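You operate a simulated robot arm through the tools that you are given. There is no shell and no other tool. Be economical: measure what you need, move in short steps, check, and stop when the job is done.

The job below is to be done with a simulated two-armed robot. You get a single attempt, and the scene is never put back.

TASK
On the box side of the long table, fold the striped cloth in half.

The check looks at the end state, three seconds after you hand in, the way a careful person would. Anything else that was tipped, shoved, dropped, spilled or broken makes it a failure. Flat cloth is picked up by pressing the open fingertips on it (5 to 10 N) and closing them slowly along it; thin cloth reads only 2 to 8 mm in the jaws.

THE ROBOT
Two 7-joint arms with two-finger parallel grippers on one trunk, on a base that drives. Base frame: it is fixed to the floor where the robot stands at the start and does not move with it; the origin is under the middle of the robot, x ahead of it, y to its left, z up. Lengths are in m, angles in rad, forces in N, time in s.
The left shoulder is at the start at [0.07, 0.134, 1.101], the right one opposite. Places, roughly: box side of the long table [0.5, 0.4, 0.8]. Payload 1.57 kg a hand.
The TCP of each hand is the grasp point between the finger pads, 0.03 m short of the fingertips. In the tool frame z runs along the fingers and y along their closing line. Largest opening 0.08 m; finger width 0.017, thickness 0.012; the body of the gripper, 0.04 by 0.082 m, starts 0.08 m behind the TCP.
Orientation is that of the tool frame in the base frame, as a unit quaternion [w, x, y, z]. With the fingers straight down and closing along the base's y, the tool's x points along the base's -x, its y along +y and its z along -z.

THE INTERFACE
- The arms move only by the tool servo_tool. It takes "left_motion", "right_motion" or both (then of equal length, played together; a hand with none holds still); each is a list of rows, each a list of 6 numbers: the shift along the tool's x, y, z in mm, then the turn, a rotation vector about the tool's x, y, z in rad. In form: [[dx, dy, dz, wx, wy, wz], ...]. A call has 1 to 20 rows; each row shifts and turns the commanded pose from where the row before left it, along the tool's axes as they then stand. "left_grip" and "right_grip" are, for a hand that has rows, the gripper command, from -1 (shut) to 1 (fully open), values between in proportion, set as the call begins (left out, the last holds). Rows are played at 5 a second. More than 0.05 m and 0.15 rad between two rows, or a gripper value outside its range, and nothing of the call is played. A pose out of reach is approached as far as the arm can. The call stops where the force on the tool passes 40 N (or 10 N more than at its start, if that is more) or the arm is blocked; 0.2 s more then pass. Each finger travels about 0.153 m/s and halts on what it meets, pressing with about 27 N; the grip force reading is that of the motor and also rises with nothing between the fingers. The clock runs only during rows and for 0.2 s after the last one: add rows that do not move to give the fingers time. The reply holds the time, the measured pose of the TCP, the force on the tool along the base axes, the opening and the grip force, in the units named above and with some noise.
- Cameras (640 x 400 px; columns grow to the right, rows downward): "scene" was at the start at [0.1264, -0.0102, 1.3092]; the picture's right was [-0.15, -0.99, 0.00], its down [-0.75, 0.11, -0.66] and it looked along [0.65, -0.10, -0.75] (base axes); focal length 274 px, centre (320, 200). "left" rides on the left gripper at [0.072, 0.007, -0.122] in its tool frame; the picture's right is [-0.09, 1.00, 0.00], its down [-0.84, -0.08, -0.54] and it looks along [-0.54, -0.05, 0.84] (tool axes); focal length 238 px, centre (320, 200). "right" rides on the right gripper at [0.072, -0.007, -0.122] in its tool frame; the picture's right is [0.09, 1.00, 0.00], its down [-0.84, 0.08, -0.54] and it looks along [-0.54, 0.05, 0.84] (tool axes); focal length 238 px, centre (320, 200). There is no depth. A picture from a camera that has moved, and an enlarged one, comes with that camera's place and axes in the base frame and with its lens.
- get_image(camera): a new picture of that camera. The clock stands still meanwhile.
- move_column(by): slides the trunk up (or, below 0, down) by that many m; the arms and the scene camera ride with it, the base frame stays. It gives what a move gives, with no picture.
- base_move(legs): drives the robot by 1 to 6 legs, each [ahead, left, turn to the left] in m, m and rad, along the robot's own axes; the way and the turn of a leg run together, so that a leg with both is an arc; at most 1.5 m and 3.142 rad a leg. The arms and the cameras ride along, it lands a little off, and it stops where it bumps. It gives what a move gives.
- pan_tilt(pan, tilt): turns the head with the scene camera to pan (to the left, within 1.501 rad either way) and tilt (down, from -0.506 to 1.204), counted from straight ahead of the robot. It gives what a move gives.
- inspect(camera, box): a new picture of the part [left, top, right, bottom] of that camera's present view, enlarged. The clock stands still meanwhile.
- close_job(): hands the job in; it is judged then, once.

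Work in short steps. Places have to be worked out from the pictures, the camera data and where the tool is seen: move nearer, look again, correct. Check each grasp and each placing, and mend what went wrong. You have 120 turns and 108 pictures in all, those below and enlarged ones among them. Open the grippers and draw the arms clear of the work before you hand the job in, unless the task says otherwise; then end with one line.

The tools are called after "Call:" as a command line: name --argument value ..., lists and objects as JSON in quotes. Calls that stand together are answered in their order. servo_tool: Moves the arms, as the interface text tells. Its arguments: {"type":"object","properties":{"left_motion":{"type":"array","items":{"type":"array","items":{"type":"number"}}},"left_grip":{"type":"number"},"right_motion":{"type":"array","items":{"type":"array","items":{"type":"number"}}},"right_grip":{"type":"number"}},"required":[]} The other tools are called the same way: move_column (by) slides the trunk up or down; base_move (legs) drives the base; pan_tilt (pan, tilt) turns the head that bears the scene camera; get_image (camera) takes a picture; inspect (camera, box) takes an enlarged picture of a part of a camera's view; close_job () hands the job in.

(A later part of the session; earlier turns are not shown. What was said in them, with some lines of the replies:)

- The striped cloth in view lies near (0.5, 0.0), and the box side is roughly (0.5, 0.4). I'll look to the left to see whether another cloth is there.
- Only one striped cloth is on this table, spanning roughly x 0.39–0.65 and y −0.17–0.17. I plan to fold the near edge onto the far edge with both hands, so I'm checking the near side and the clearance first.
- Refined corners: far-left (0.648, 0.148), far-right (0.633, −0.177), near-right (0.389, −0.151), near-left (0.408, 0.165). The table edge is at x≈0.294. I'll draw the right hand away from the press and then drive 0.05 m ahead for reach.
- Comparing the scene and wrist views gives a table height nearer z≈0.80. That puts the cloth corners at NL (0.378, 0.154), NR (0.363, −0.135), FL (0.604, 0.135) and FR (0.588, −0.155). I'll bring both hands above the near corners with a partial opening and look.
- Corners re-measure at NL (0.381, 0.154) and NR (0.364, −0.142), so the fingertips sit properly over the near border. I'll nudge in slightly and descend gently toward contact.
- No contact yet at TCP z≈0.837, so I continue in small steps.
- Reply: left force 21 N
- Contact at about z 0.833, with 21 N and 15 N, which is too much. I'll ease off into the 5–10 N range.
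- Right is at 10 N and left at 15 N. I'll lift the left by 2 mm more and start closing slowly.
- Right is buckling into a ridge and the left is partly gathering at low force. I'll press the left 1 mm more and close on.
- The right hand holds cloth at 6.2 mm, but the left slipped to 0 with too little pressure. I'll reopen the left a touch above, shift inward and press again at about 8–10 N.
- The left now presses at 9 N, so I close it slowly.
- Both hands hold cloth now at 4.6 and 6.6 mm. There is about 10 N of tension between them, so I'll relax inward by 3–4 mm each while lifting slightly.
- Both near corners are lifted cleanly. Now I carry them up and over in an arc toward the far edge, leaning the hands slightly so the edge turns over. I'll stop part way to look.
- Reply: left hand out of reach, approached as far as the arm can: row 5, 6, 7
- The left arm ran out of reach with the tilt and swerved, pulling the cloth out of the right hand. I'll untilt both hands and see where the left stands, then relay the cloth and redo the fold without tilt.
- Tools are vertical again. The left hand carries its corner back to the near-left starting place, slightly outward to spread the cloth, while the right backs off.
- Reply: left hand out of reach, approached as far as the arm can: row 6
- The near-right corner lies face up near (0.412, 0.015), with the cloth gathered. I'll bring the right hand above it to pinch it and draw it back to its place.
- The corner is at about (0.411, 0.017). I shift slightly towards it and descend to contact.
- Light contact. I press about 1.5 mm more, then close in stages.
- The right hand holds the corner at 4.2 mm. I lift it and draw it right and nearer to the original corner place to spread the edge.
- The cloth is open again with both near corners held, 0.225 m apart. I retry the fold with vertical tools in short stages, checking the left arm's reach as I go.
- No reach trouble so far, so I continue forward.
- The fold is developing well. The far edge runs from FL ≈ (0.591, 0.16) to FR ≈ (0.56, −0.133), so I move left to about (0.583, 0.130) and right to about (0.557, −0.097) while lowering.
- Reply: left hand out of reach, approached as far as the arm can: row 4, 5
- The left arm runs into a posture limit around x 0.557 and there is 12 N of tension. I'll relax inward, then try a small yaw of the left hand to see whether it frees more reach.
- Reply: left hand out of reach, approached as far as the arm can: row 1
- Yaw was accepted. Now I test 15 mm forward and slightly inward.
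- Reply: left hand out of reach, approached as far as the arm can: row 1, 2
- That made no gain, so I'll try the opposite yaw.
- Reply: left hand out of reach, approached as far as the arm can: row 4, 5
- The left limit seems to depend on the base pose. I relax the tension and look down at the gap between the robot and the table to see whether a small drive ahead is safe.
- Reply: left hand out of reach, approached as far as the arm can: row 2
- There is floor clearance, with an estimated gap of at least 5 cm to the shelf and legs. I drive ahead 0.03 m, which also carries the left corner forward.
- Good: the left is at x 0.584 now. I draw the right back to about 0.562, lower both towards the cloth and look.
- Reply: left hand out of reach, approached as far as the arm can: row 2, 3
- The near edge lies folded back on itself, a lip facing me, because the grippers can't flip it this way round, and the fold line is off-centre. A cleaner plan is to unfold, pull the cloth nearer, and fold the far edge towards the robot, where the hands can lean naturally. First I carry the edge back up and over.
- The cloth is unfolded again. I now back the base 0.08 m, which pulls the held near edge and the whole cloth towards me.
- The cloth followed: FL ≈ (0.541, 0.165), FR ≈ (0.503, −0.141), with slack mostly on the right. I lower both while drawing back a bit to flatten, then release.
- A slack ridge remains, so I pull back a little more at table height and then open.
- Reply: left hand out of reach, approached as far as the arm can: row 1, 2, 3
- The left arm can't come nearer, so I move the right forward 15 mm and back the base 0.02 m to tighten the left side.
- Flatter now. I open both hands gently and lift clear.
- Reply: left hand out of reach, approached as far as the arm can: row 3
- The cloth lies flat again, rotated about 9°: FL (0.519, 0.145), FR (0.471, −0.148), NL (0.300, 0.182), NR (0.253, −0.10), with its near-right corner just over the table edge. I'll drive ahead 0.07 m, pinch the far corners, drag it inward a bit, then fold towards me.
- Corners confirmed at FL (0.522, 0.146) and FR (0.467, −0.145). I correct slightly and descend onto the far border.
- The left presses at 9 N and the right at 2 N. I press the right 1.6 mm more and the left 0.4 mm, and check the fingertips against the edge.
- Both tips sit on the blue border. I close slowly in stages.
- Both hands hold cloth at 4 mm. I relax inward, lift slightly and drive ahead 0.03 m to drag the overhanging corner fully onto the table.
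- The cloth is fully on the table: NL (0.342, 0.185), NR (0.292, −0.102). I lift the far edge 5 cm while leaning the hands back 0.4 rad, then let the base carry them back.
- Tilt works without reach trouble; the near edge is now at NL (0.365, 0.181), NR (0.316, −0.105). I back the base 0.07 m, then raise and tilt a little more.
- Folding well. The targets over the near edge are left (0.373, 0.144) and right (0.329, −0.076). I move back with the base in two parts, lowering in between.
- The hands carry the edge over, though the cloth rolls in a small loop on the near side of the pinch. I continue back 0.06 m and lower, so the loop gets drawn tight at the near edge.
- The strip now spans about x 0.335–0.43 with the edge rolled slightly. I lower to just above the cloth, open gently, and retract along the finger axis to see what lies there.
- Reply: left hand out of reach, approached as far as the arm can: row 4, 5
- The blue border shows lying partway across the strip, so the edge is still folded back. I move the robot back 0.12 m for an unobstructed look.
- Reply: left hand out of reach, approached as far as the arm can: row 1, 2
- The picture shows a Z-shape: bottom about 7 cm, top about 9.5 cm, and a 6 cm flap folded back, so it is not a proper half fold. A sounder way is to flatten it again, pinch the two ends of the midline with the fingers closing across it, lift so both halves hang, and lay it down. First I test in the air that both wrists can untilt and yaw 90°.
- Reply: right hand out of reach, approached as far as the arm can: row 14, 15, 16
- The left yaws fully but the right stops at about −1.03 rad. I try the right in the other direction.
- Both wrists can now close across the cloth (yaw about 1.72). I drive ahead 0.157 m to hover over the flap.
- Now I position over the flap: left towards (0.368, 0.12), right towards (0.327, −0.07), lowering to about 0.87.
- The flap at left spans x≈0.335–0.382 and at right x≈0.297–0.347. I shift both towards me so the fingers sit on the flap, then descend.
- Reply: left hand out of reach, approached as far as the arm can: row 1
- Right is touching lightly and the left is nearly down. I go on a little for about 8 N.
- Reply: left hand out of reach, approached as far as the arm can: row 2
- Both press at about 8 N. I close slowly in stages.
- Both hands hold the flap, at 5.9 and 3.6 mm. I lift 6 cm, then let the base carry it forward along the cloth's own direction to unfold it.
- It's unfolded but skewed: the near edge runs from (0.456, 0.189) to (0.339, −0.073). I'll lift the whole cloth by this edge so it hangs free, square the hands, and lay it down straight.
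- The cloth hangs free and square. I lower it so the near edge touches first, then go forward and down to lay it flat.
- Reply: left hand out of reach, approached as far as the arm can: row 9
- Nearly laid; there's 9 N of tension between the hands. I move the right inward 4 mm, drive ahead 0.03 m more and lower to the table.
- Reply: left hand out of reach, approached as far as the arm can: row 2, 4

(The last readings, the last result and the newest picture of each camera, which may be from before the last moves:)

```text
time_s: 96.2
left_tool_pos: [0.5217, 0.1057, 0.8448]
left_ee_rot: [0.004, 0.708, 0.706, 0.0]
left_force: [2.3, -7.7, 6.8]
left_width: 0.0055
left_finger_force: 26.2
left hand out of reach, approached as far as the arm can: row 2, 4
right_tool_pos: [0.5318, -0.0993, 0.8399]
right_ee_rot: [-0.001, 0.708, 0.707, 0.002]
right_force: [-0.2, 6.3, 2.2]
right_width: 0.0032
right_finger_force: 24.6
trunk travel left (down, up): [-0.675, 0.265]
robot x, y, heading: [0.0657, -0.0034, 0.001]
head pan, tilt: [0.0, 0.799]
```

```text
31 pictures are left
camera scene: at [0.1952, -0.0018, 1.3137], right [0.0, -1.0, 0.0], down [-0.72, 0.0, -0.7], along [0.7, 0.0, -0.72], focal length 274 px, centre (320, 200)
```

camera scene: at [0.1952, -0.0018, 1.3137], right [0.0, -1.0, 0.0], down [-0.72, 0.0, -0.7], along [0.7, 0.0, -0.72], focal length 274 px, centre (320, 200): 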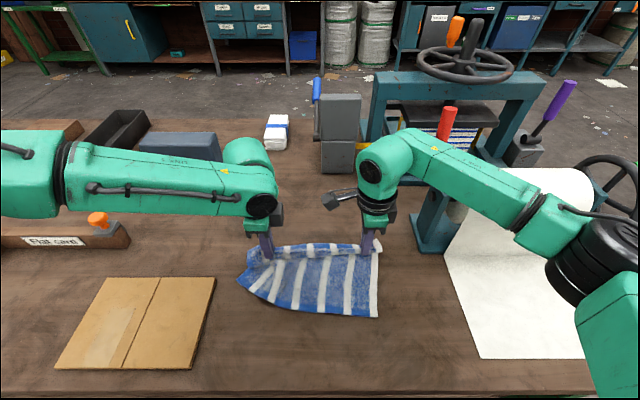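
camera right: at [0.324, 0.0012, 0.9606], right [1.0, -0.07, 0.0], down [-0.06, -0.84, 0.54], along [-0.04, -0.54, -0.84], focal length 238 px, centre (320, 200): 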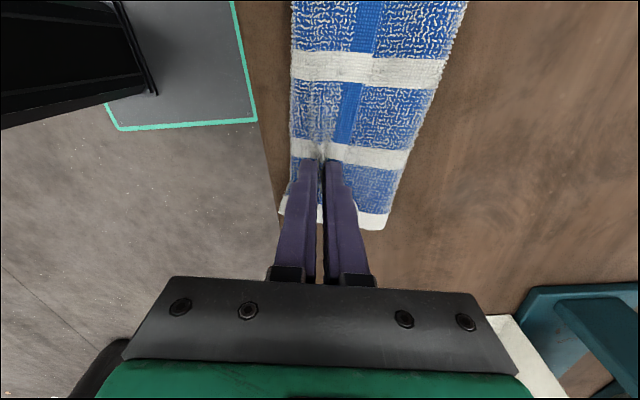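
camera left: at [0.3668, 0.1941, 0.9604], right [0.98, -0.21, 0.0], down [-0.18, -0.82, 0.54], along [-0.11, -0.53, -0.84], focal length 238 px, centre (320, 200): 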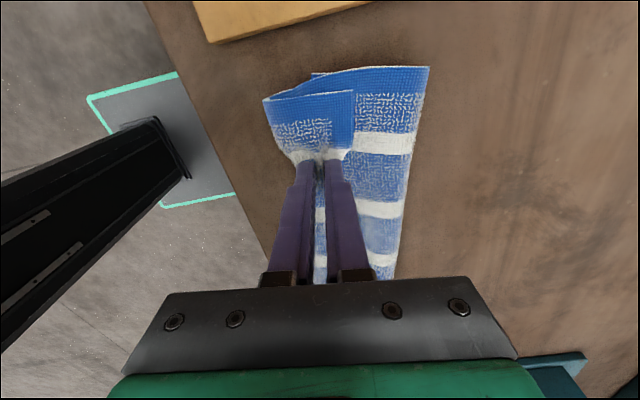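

Near table contact on both; I release and lift straight up to look at the lay.

Call:
servo_tool --left_motion '[[0, 0, 0, 0, 0, 0], [0, 0, -3, 0, 0, 0], [0, 0, -25, 0, 0, 0], [0, 0, -35, 0, 0, 0], [0, 0, -35, 0, 0, 0], [0, 0, -35, 0, 0, 0], [0, 0, 0, 0, 0, 0]]' --right_motion '[[0, 0, 0, 0, 0, 0], [0, 0, -3, 0, 0, 0], [0, 0, -25, 0, 0, 0], [0, 0, -35, 0, 0, 0], [0, 0, -35, 0, 0, 0], [0, 0, -35, 0, 0, 0], [0, 0, 0, 0, 0, 0]]' --left_grip -0.2 --right_grip -0.2

Call:
get_image --camera "scene"

Call:
get_image --camera "left"

```text
time_s: 97.8
left_tool_pos: [0.5217, 0.1045, 0.9776]
left_ee_rot: [0.001, 0.708, 0.706, 0.001]
left_force: [0.3, -0.4, 0.1]
left_width: 0.032
left_finger_force: 0.2
right_tool_pos: [0.5339, -0.1009, 0.974]
right_ee_rot: [-0.001, 0.707, 0.707, 0.0]
right_force: [0.0, -0.4, -0.3]
right_width: 0.0319
right_finger_force: 0.1
trunk travel left (down, up): [-0.675, 0.265]
robot x, y, heading: [0.0663, -0.0008, 0.003]
head pan, tilt: [0.0, 0.799]
```

```text
30 pictures are left
camera scene: at [0.1967, -0.0014, 1.3134], right [0.0, -1.0, 0.0], down [-0.72, 0.0, -0.7], along [0.7, 0.0, -0.72], focal length 274 px, centre (320, 200)
```

scene: 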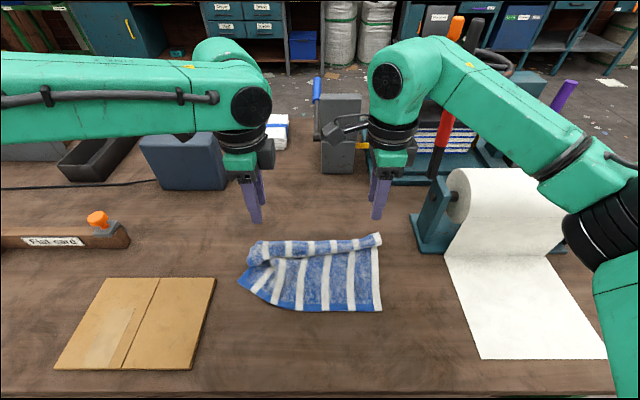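

```text
29 pictures are left
camera left: at [0.5294, 0.1759, 1.0998], right [1.0, -0.1, 0.0], down [-0.08, -0.84, 0.54], along [-0.05, -0.54, -0.84], focal length 238 px, centre (320, 200)
```

left: 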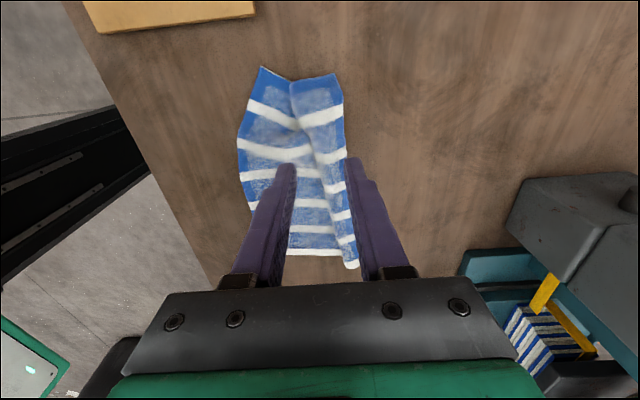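

Call:
inspect --camera "scene" --box '[220, 220, 400, 325]'

```text
3.56 times, centred on (310, 272) of scene
camera zoom: at [0.1967, -0.0014, 1.3134], right [0.0, -1.0, 0.0], down [-0.72, 0.0, -0.7], along [0.7, 0.0, -0.72], focal length 972 px, centre (356, -58)
```

zoom: 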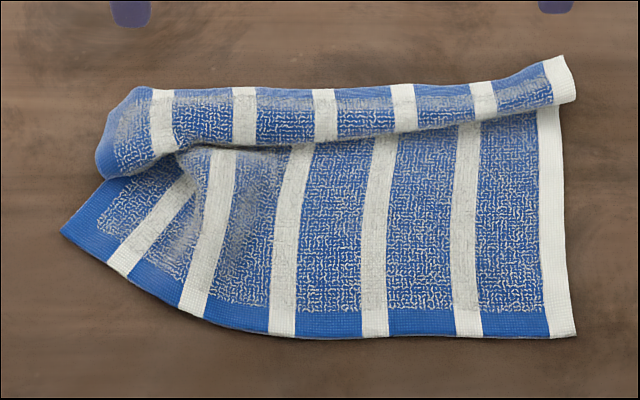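

The far margin rolled up and the near-left is bunched. Grabbing the near edge by its corners and hanging the cloth should shake everything out. I move over the near corners and yaw back.

Call:
servo_tool --left_motion '[[7.75, -16.75, 0, 0, 0, 0], [7.75, -16.75, 0, 0, 0, 0], [7.75, -16.75, 0, 0, 0, 0], [7.75, -16.75, 0, 0, 0, 0], [0, 0, 10, 0, 0, -0.144], [0, 0, 10, 0, 0, -0.144], [0, 0, 10, 0, 0, -0.144], [0, 0, 10, 0, 0, -0.144], [0, 0, 10, 0, 0, -0.144], [0, 0, 10, 0, 0, -0.144], [0, 0, 10, 0, 0, -0.144], [0, 0, 10, 0, 0, 0], [0, 0, 10, 0, 0, 0], [0, 0, 10, 0, 0, 0], [0, 0, 0, 0, 0, 0]]' --right_motion '[[3.75, -30, 0, 0, 0, 0], [3.75, -30, 0, 0, 0, 0], [3.75, -30, 0, 0, 0, 0], [3.75, -30, 0, 0, 0, 0], [0, 0, 10, 0, 0, -0.143], [0, 0, 10, 0, 0, -0.143], [0, 0, 10, 0, 0, -0.143], [0, 0, 10, 0, 0, -0.143], [0, 0, 10, 0, 0, -0.143], [0, 0, 10, 0, 0, -0.143], [0, 0, 10, 0, 0, -0.143], [0, 0, 10, 0, 0, -0.143], [0, 0, 10, 0, 0, -0.143], [0, 0, 10, 0, 0, -0.143], [0, 0, 0, 0, 0, -0.143]]'

Call:
get_image --camera "left"

Call:
get_image --camera "right"

```text
time_s: 101.0
left_tool_pos: [0.4551, 0.1382, 0.8773]
left_ee_rot: [0.001, 0.279, 0.96, 0.001]
left_force: [-0.5, 0.4, -0.2]
left_width: 0.0319
left_finger_force: 0.1
right_tool_pos: [0.4122, -0.0835, 0.8745]
right_ee_rot: [0.0, -0.001, 1.0, 0.001]
right_force: [-0.3, -0.7, 0.6]
right_width: 0.0318
right_finger_force: 0.0
trunk travel left (down, up): [-0.675, 0.265]
robot x, y, heading: [0.0686, -0.0037, -0.003]
head pan, tilt: [0.0, 0.799]
```

```text
27 pictures are left
camera left: at [0.3978, 0.1796, 0.9996], right [0.61, 0.79, 0.0], down [0.66, -0.51, 0.54], along [0.43, -0.33, -0.84], focal length 238 px, centre (320, 200)
```

left: 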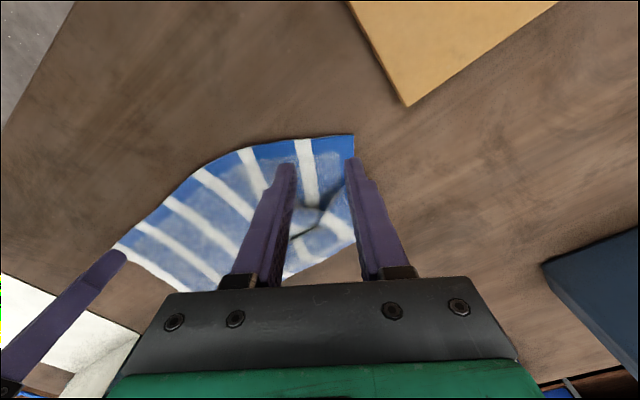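

```text
26 pictures are left
camera right: at [0.3395, -0.0909, 0.9956], right [-0.09, 1.0, 0.0], down [0.84, 0.08, 0.54], along [0.54, 0.05, -0.84], focal length 238 px, centre (320, 200)
```

right: 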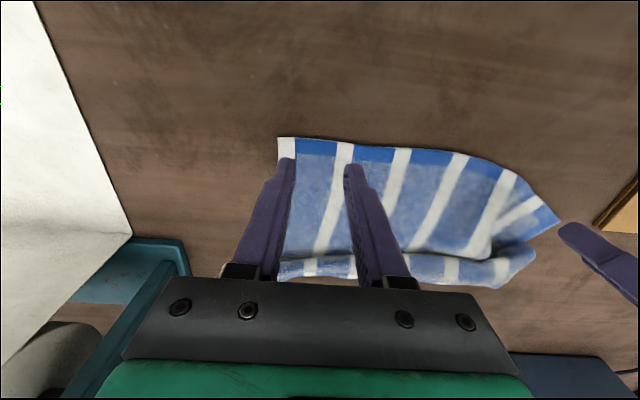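

Both are aligned over the border (NL (0.465, 0.163), NR (0.405, −0.118)). I descend to contact.

Call:
servo_tool --left_motion '[[0, 0, 15, 0, 0, 0], [0, 0, 15, 0, 0, 0], [0, 0, 10, 0, 0, 0], [0, 0, 4, 0, 0, 0], [0, 0, 1.5, 0, 0, 0], [0, 0, 0, 0, 0, 0]]' --right_motion '[[0, -8, 15, 0, 0, 0], [0, 0, 15, 0, 0, 0], [0, 0, 8, 0, 0, 0], [0, 0, 4, 0, 0, 0], [0, 0, 1, 0, 0, 0], [0, 0, 0, 0, 0, 0]]'

```text
time_s: 102.4
left_tool_pos: [0.453, 0.1365, 0.833]
left_ee_rot: [0.002, 0.279, 0.96, 0.0]
left_force: [2.6, 1.1, 8.5]
left_width: 0.0316
left_finger_force: 0.0
right_tool_pos: [0.4121, -0.0905, 0.833]
right_ee_rot: [0.0, 0.0, 1.0, 0.002]
right_force: [1.8, -0.8, 14.7]
right_width: 0.032
right_finger_force: 0.1
trunk travel left (down, up): [-0.675, 0.265]
robot x, y, heading: [0.067, -0.0058, -0.001]
head pan, tilt: [0.0, 0.799]
```

Good forces (8.5 and 14.7 N). I ease the right slightly and close in stages.

Call:
servo_tool --left_motion '[[0, 0, 0.4, 0, 0, 0]]' --right_motion '[[0, 0, -0.6, 0, 0, 0]]' --left_grip -0.35 --right_grip -0.35

Call:
servo_tool --left_motion '[[0, 0, 0, 0, 0, 0]]' --right_motion '[[0, 0, 0, 0, 0, 0]]' --left_grip -0.5 --right_grip -0.5

Call:
servo_tool --left_motion '[[0, 0, 0, 0, 0, 0]]' --right_motion '[[0, 0, 0, 0, 0, 0]]' --left_grip -0.65 --right_grip -0.65

Call:
servo_tool --left_motion '[[0, 0, 0, 0, 0, 0]]' --right_motion '[[0, 0, 0, 0, 0, 0]]' --left_grip -0.8 --right_grip -0.8

Call:
servo_tool --left_motion '[[0, 0, 0, 0, 0, 0], [0, 0, 0, 0, 0, 0]]' --right_motion '[[0, 0, 0, 0, 0, 0], [0, 0, 0, 0, 0, 0]]' --left_grip -1 --right_grip -1

```text
time_s: 102.8
left_tool_pos: [0.4526, 0.1357, 0.8333]
left_ee_rot: [0.002, 0.278, 0.96, 0.0]
left_force: [-0.1, -0.4, 13.7]
left_width: 0.0236
left_finger_force: 0.0
right_tool_pos: [0.4108, -0.0918, 0.8334]
right_ee_rot: [0.001, 0.0, 1.0, 0.001]
right_force: [1.4, 1.3, 10.2]
right_width: 0.0244
right_finger_force: 0.1
trunk travel left (down, up): [-0.675, 0.265]
robot x, y, heading: [0.0666, -0.0016, -0.001]
head pan, tilt: [0.0, 0.799]
```

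```text
time_s: 103.2
left_tool_pos: [0.4527, 0.1352, 0.8334]
left_ee_rot: [0.003, 0.278, 0.96, 0.0]
left_force: [0.3, -2.2, 15.2]
left_width: 0.018
left_finger_force: 0.0
right_tool_pos: [0.4111, -0.0917, 0.8326]
right_ee_rot: [0.0, 0.0, 1.0, 0.0]
right_force: [0.2, 2.2, 8.0]
right_width: 0.019
right_finger_force: 0.0
trunk travel left (down, up): [-0.675, 0.265]
robot x, y, heading: [0.0682, -0.0061, -0.006]
head pan, tilt: [0.0, 0.799]
```

```text
time_s: 103.6
left_tool_pos: [0.4526, 0.1366, 0.833]
left_ee_rot: [0.002, 0.279, 0.96, 0.001]
left_force: [0.5, -3.3, 16.5]
left_width: 0.0132
left_finger_force: 0.2
right_tool_pos: [0.411, -0.0916, 0.8337]
right_ee_rot: [0.001, 0.0, 1.0, 0.001]
right_force: [0.2, 1.7, 9.2]
right_width: 0.0138
right_finger_force: 0.0
trunk travel left (down, up): [-0.675, 0.265]
robot x, y, heading: [0.065, -0.0011, -0.003]
head pan, tilt: [0.0, 0.799]
```

```text
time_s: 104.0
left_tool_pos: [0.4522, 0.1366, 0.8324]
left_ee_rot: [0.002, 0.279, 0.96, 0.0]
left_force: [0.0, -4.3, 15.6]
left_width: 0.0087
left_finger_force: 0.5
right_tool_pos: [0.4113, -0.0913, 0.8334]
right_ee_rot: [0.001, 0.0, 1.0, 0.002]
right_force: [0.1, 4.5, 8.2]
right_width: 0.0096
right_finger_force: 1.7
trunk travel left (down, up): [-0.675, 0.265]
robot x, y, heading: [0.0676, -0.0033, -0.003]
head pan, tilt: [0.0, 0.799]
```

```text
time_s: 104.6
left_tool_pos: [0.4529, 0.1358, 0.833]
left_ee_rot: [0.003, 0.279, 0.96, 0.0]
left_force: [-1.6, -8.3, 15.3]
left_width: 0.0039
left_finger_force: 25.1
right_tool_pos: [0.41, -0.091, 0.8337]
right_ee_rot: [0.001, 0.0, 1.0, 0.001]
right_force: [1.2, 7.8, 6.3]
right_width: 0.0039
right_finger_force: 24.4
trunk travel left (down, up): [-0.675, 0.265]
robot x, y, heading: [0.0606, -0.0022, -0.002]
head pan, tilt: [0.0, 0.799]
```

Both corners are held at 3.9 mm. I lift 25 cm so the cloth hangs and shakes out, squaring the hands at x≈0.53.

Call:
servo_tool --left_motion '[[0, -3, -15, 0, 0, 0], [0, 0, -25, 0, 0, 0], [0, 0, -25, 0, 0, -0.14], [0, 0, -25, 0, 0, -0.14], [0, 0, -25, 0, 0, -0.14], [0, 0, -25, 0, 0, -0.145], [-19, 0, -25, 0, 0, 0], [-19, 0, -25, 0, 0, 0], [-19, 0, -25, 0, 0, 0], [-20, 0, -25, 0, 0, 0], [0, 0, 0, 0, 0, 0], [0, 0, 0, 0, 0, 0]]' --right_motion '[[0, 3, -15, 0, 0, 0], [0, 0, -25, 0, 0, 0], [-15, 0, -25, 0, 0, 0], [-15, 0, -25, 0, 0, 0], [-15, 0, -25, 0, 0, 0], [-15, 0, -25, 0, 0, 0], [-15, 0, -25, 0, 0, 0], [-15, 0, -25, 0, 0, 0], [-15, 0, -25, 0, 0, 0], [-15, 0, -25, 0, 0, 0], [0, 0, 0, 0, 0, 0], [0, 0, 0, 0, 0, 0]]'

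Call:
get_image --camera "scene"

```text
time_s: 107.2
left_tool_pos: [0.5305, 0.1341, 1.0734]
left_ee_rot: [0.001, 0.0, 1.0, 0.001]
left_force: [-0.4, -0.3, 1.1]
left_width: 0.0035
left_finger_force: 24.4
right_tool_pos: [0.5357, -0.0884, 1.0732]
right_ee_rot: [0.0, 0.0, 1.0, 0.002]
right_force: [-0.6, 0.1, -0.1]
right_width: 0.0035
right_finger_force: 24.8
trunk travel left (down, up): [-0.675, 0.265]
robot x, y, heading: [0.0679, 0.0008, -0.001]
head pan, tilt: [0.0, 0.799]
```

```text
25 pictures are left
camera scene: at [0.1959, -0.0012, 1.3135], right [0.0, -1.0, 0.0], down [-0.72, 0.0, -0.7], along [0.7, 0.0, -0.72], focal length 274 px, centre (320, 200)
```

scene: 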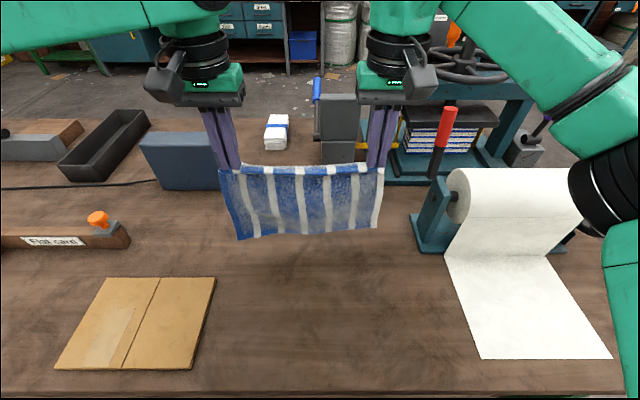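

The cloth hangs straight. Now I can fold by lowering: E2 touches the table near me, I lay the lower half going away, then bring the held edge back on top, which also keeps its orientation right. First I move back.

Call:
base_move --legs '[[-0.065, 0, 0]]'

Call:
servo_tool --left_motion '[[23, 0, 0, 0, 0, 0], [23, 0, 0, 0, 0, 0], [23, 0, 0, 0, 0, 0], [23, 0, 0, 0, 0, 0], [0, 0, 0, 0, 0, 0], [0, 0, 0, 0, 0, 0]]' --right_motion '[[24, 0, 0, 0, 0, 0], [24, 0, 0, 0, 0, 0], [24, 0, 0, 0, 0, 0], [25, 0, 0, 0, 0, 0], [0, 0, 0, 0, 0, 0], [0, 0, 0, 0, 0, 0]]'

```text
time_s: 108.2
left_tool_pos: [0.4686, 0.135, 1.0714]
left_ee_rot: [0.001, 0.0, 1.0, 0.0]
left_force: [0.2, 0.1, -0.4]
left_width: 0.0036
left_finger_force: 24.4
right_tool_pos: [0.4725, -0.0887, 1.0703]
right_ee_rot: [-0.001, 0.0, 1.0, 0.001]
right_force: [0.7, 0.9, -0.8]
right_width: 0.0035
right_finger_force: 25.3
trunk travel left (down, up): [-0.675, 0.265]
robot x, y, heading: [0.0003, -0.0043, 0.0]
head pan, tilt: [0.0, 0.799]
```

```text
time_s: 109.6
left_tool_pos: [0.373, 0.1362, 1.0727]
left_ee_rot: [0.001, 0.0, 1.0, -0.001]
left_force: [-0.2, -0.4, -0.2]
left_width: 0.0035
left_finger_force: 24.0
right_tool_pos: [0.3726, -0.0878, 1.0716]
right_ee_rot: [-0.001, -0.001, 1.0, 0.001]
right_force: [-0.9, 0.6, -0.6]
right_width: 0.0037
right_finger_force: 23.8
trunk travel left (down, up): [-0.675, 0.265]
robot x, y, heading: [-0.0005, 0.0015, 0.0]
head pan, tilt: [0.0, 0.799]
```

Now I lower to touch and go forward while descending, to lay the lower half.

Call:
servo_tool --left_motion '[[0, 0, 25, 0, 0, 0], [-10, 0, 15, 0, 0, 0], [-14, 0, 18, 0, 0, 0], [-16, 0, 18, 0, 0, 0], [-18, 0, 16, 0, 0, 0], [-18, 0, 14, 0, 0, 0], [-18, 0, 10, 0, 0, 0], [-14, 0, 6, 0, 0, 0], [0, 0, 0, 0, 0, 0]]' --right_motion '[[0, 0, 25, 0, 0, 0], [-10, 0, 15, 0, 0, 0], [-14, 0, 18, 0, 0, 0], [-16, 0, 18, 0, 0, 0], [-18, 0, 16, 0, 0, 0], [-18, 0, 14, 0, 0, 0], [-18, 0, 10, 0, 0, 0], [-14, 0, 6, 0, 0, 0], [0, 0, 0, 0, 0, 0]]'

Call:
get_image --camera "scene"

Call:
get_image --camera "right"

```text
time_s: 111.6
left_tool_pos: [0.4826, 0.1348, 0.9485]
left_ee_rot: [0.0, 0.0, 1.0, 0.0]
left_force: [0.0, -1.6, -1.0]
left_width: 0.0037
left_finger_force: 24.5
right_tool_pos: [0.4805, -0.0893, 0.9506]
right_ee_rot: [-0.001, 0.0, 1.0, 0.001]
right_force: [-0.8, 0.4, 0.6]
right_width: 0.0036
right_finger_force: 24.6
trunk travel left (down, up): [-0.675, 0.265]
robot x, y, heading: [-0.001, -0.0047, 0.002]
head pan, tilt: [0.0, 0.799]
```

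```text
24 pictures are left
camera scene: at [0.1308, -0.0013, 1.3136], right [0.0, -1.0, 0.0], down [-0.72, 0.0, -0.7], along [0.7, 0.0, -0.72], focal length 274 px, centre (320, 200)
```

scene: 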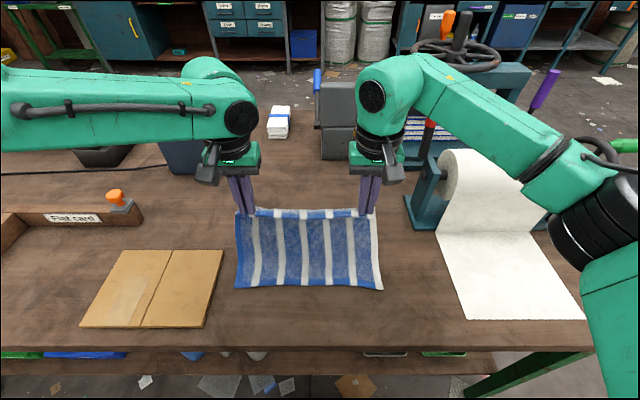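

```text
23 pictures are left
camera right: at [0.4091, -0.0964, 1.0726], right [-0.09, 1.0, 0.0], down [0.84, 0.08, 0.54], along [0.54, 0.05, -0.84], focal length 238 px, centre (320, 200)
```

right: 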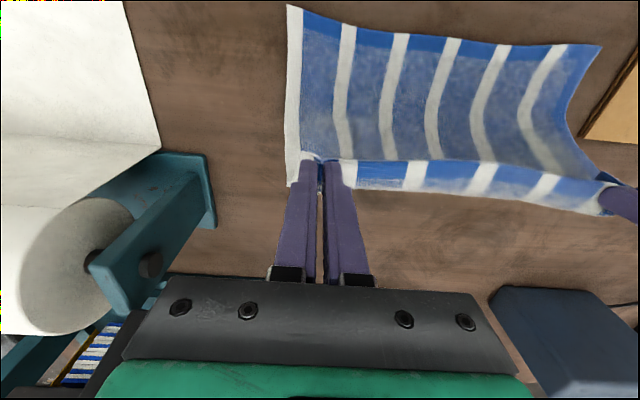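

Excellent: the lower half lies with its edge at x≈0.384 (y 0.165 to −0.123), and the held edge faces me. I bring the held edge back and down onto it, with the TCP target at x≈0.391.

Call:
servo_tool --left_motion '[[8, 0, 10, 0, 0, 0], [14, 0, 12, 0, 0, 0], [17, 0, 14, 0, 0, 0], [17, 0, 15, 0, 0, 0], [15, 0, 15, 0, 0, 0], [12, 0, 14, 0, 0, 0], [7, 0, 10, 0, 0, 0], [0, 0, 0, 0, 0, 0]]' --right_motion '[[8, 0, 10, 0, 0, 0], [14, 0, 12, 0, 0, 0], [17, 0, 14, 0, 0, 0], [17, 0, 15, 0, 0, 0], [15, 0, 15, 0, 0, 0], [12, 0, 14, 0, 0, 0], [7, 0, 10, 0, 0, 0], [0, 0, 0, 0, 0, 0]]'

Call:
get_image --camera "scene"

Call:
get_image --camera "left"

Call:
get_image --camera "right"

```text
time_s: 113.4
left_tool_pos: [0.3913, 0.1334, 0.8589]
left_ee_rot: [0.001, -0.001, 1.0, -0.001]
left_force: [-0.5, -0.3, -1.0]
left_width: 0.0037
left_finger_force: 25.0
right_tool_pos: [0.3914, -0.0889, 0.8611]
right_ee_rot: [-0.001, 0.0, 1.0, 0.001]
right_force: [-0.1, -0.1, -1.1]
right_width: 0.0035
right_finger_force: 24.4
trunk travel left (down, up): [-0.675, 0.265]
robot x, y, heading: [0.0016, -0.0009, 0.006]
head pan, tilt: [0.0, 0.799]
```

```text
22 pictures are left
camera scene: at [0.1315, -0.0012, 1.3135], right [0.0, -1.0, 0.0], down [-0.72, 0.0, -0.7], along [0.7, 0.0, -0.72], focal length 274 px, centre (320, 200)
```

scene: 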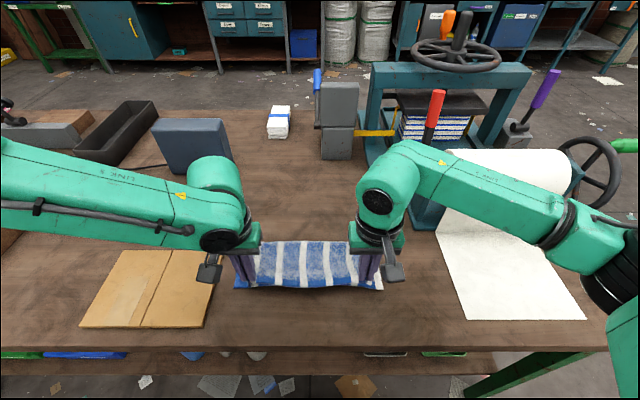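

```text
21 pictures are left
camera left: at [0.3201, 0.1397, 0.9818], right [0.09, 1.0, 0.0], down [0.84, -0.08, 0.54], along [0.54, -0.05, -0.84], focal length 238 px, centre (320, 200)
```

left: 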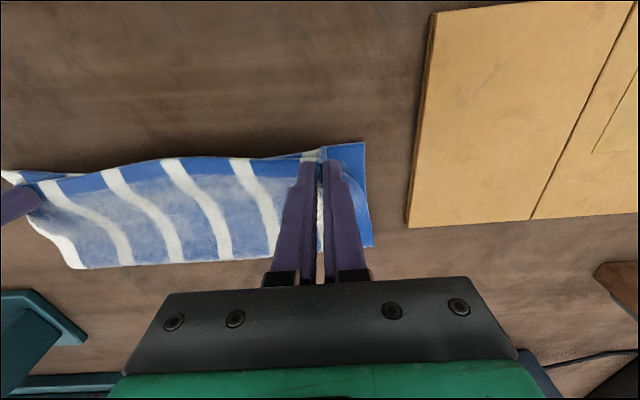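

```text
20 pictures are left
camera right: at [0.3198, -0.0965, 0.9829], right [-0.09, 1.0, 0.0], down [0.84, 0.08, 0.54], along [0.54, 0.05, -0.84], focal length 238 px, centre (320, 200)
```

right: 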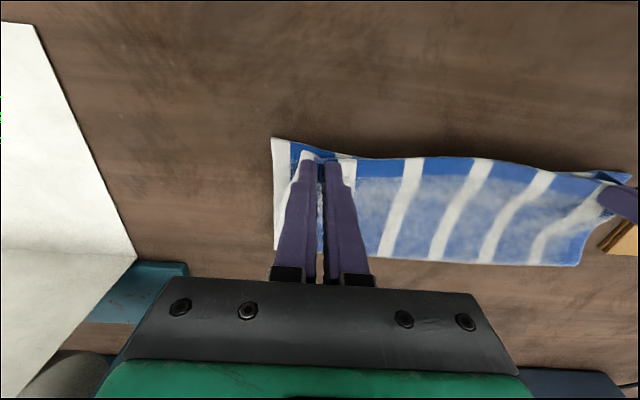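

The fold is clean and E1 lies right above E2. I lower the last 2 cm, open gently and rise straight up.

Call:
servo_tool --left_motion '[[0, 0, 8, 0, 0, 0], [0, 0, 8, 0, 0, 0], [0, 0, 4, 0, 0, 0], [0, 0, 0, 0, 0, 0]]' --right_motion '[[0, 0, 8, 0, 0, 0], [0, 0, 8, 0, 0, 0], [0, 0, 6, 0, 0, 0], [0, 0, 0, 0, 0, 0]]'

Call:
servo_tool --left_motion '[[0, 0, 0, 0, 0, 0], [0, 0, -3, 0, 0, 0], [0, 0, -10, 0, 0, 0], [0, 0, -30, 0, 0, 0], [0, 0, -40, 0, 0, 0], [0, 0, -40, 0, 0, 0], [0, 0, 0, 0, 0, 0]]' --right_motion '[[0, 0, 0, 0, 0, 0], [0, 0, -3, 0, 0, 0], [0, 0, -10, 0, 0, 0], [0, 0, -30, 0, 0, 0], [0, 0, -40, 0, 0, 0], [0, 0, -40, 0, 0, 0], [0, 0, 0, 0, 0, 0]]' --left_grip -0.3 --right_grip -0.3

Call:
get_image --camera "scene"

Call:
get_image --camera "left"

Call:
get_image --camera "right"

```text
time_s: 114.4
left_tool_pos: [0.3918, 0.1347, 0.8399]
left_ee_rot: [0.001, 0.0, 1.0, 0.0]
left_force: [-0.6, -0.6, 1.7]
left_width: 0.0033
left_finger_force: 24.7
right_tool_pos: [0.3926, -0.0885, 0.8385]
right_ee_rot: [0.0, -0.001, 1.0, 0.001]
right_force: [-0.3, -0.2, 1.3]
right_width: 0.0035
right_finger_force: 24.7
trunk travel left (down, up): [-0.675, 0.265]
robot x, y, heading: [0.001, -0.0047, -0.0]
head pan, tilt: [0.0, 0.799]
```

```text
time_s: 116.0
left_tool_pos: [0.3919, 0.1341, 0.9627]
left_ee_rot: [0.001, 0.0, 1.0, 0.0]
left_force: [-0.6, 0.9, -1.1]
left_width: 0.0282
left_finger_force: 0.0
right_tool_pos: [0.3942, -0.091, 0.9636]
right_ee_rot: [-0.001, 0.0, 1.0, 0.001]
right_force: [0.3, 0.2, -0.6]
right_width: 0.0279
right_finger_force: 0.1
trunk travel left (down, up): [-0.675, 0.265]
robot x, y, heading: [-0.0004, -0.0056, -0.003]
head pan, tilt: [0.0, 0.799]
```

```text
19 pictures are left
camera scene: at [0.132, -0.0013, 1.3134], right [0.0, -1.0, 0.0], down [-0.72, 0.0, -0.7], along [0.7, 0.0, -0.72], focal length 274 px, centre (320, 200)
```

scene: 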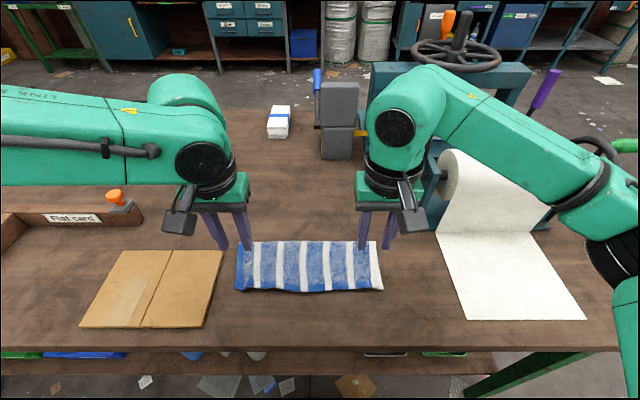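

```text
18 pictures are left
camera left: at [0.3203, 0.1406, 1.0844], right [0.09, 1.0, 0.0], down [0.84, -0.08, 0.54], along [0.54, -0.05, -0.84], focal length 238 px, centre (320, 200)
```

left: 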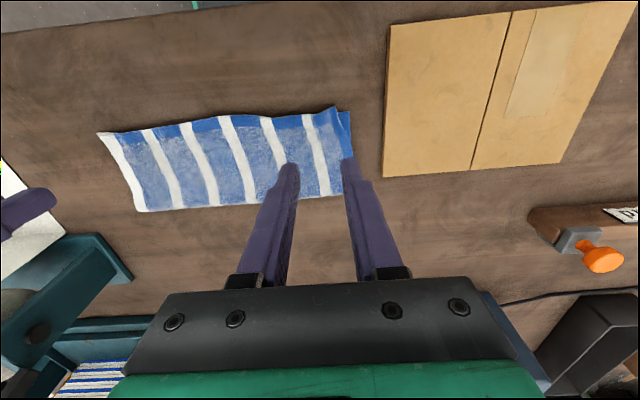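

```text
17 pictures are left
camera right: at [0.3218, -0.0976, 1.0842], right [-0.09, 1.0, 0.0], down [0.84, 0.08, 0.54], along [0.54, 0.05, -0.84], focal length 238 px, centre (320, 200)
```

right: 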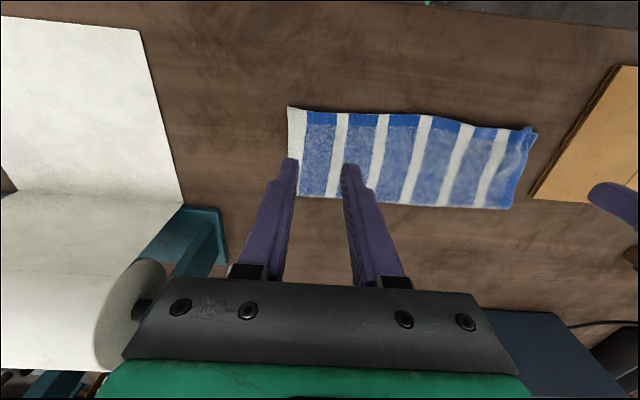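

A near-perfect half fold. I draw the arms up and back clear, and take a close look.

Call:
servo_tool --left_motion '[[0, 15, -30, 0, 0, 0], [0, 20, -30, 0, 0, 0], [0, 20, -10, 0, 0, 0], [0, 0, 0, 0, 0, 0]]' --right_motion '[[0, -15, -30, 0, 0, 0], [0, -20, -30, 0, 0, 0], [0, -20, -10, 0, 0, 0], [0, 0, 0, 0, 0, 0]]' --left_grip 1 --right_grip 1

Call:
base_move --legs '[[-0.12, 0, 0]]'

Call:
inspect --camera "scene" --box '[220, 190, 400, 302]'

Call:
get_image --camera "scene"

```text
time_s: 117.0
left_tool_pos: [0.3907, 0.1895, 1.0339]
left_ee_rot: [0.001, 0.0, 1.0, 0.0]
left_force: [-1.0, 0.7, 0.7]
left_width: 0.0799
left_finger_force: 0.0
right_tool_pos: [0.3934, -0.143, 1.0318]
right_ee_rot: [-0.001, 0.0, 1.0, 0.001]
right_force: [0.1, 0.4, -0.3]
right_width: 0.0802
right_finger_force: 0.1
trunk travel left (down, up): [-0.675, 0.265]
robot x, y, heading: [0.0052, -0.0001, 0.002]
head pan, tilt: [0.0, 0.799]
```

```text
time_s: 118.2
left_tool_pos: [0.2717, 0.1896, 1.0325]
left_ee_rot: [0.0, 0.001, 1.0, 0.0]
left_force: [-0.4, -0.8, 0.0]
left_width: 0.0801
left_finger_force: 0.1
right_tool_pos: [0.2732, -0.143, 1.03]
right_ee_rot: [-0.001, 0.001, 1.0, 0.0]
right_force: [-0.1, -0.2, -0.3]
right_width: 0.0801
right_finger_force: 0.0
trunk travel left (down, up): [-0.675, 0.265]
robot x, y, heading: [-0.1176, -0.0034, -0.003]
head pan, tilt: [0.0, 0.799]
```

```text
3.56 times, centred on (310, 246) of scene
camera zoom: at [0.0129, -0.0013, 1.3134], right [0.0, -1.0, 0.0], down [-0.72, 0.0, -0.7], along [0.7, 0.0, -0.72], focal length 972 px, centre (356, 36)
```

zoom: 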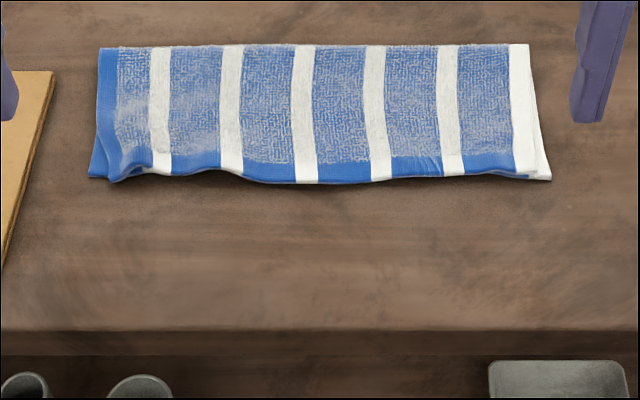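

```text
15 pictures are left
camera scene: at [0.0129, -0.0013, 1.3134], right [0.0, -1.0, 0.0], down [-0.72, 0.0, -0.7], along [0.7, 0.0, -0.72], focal length 274 px, centre (320, 200)
```

scene: 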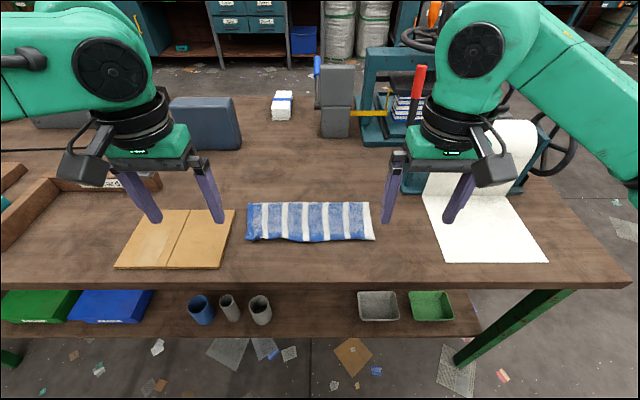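

The cloth is folded in half with its edges aligned, the other objects look undisturbed, and the grippers are open and clear of the work. I hand in the job.

Call:
close_job

```text
The job is handed in.
```

The striped cloth is folded in half on the table, with its edges matching to within about 1 cm and a slight ruffle along the near edge. It lies a few centimetres nearer the robot than it started, nothing else looks disturbed, and I have handed the job in.
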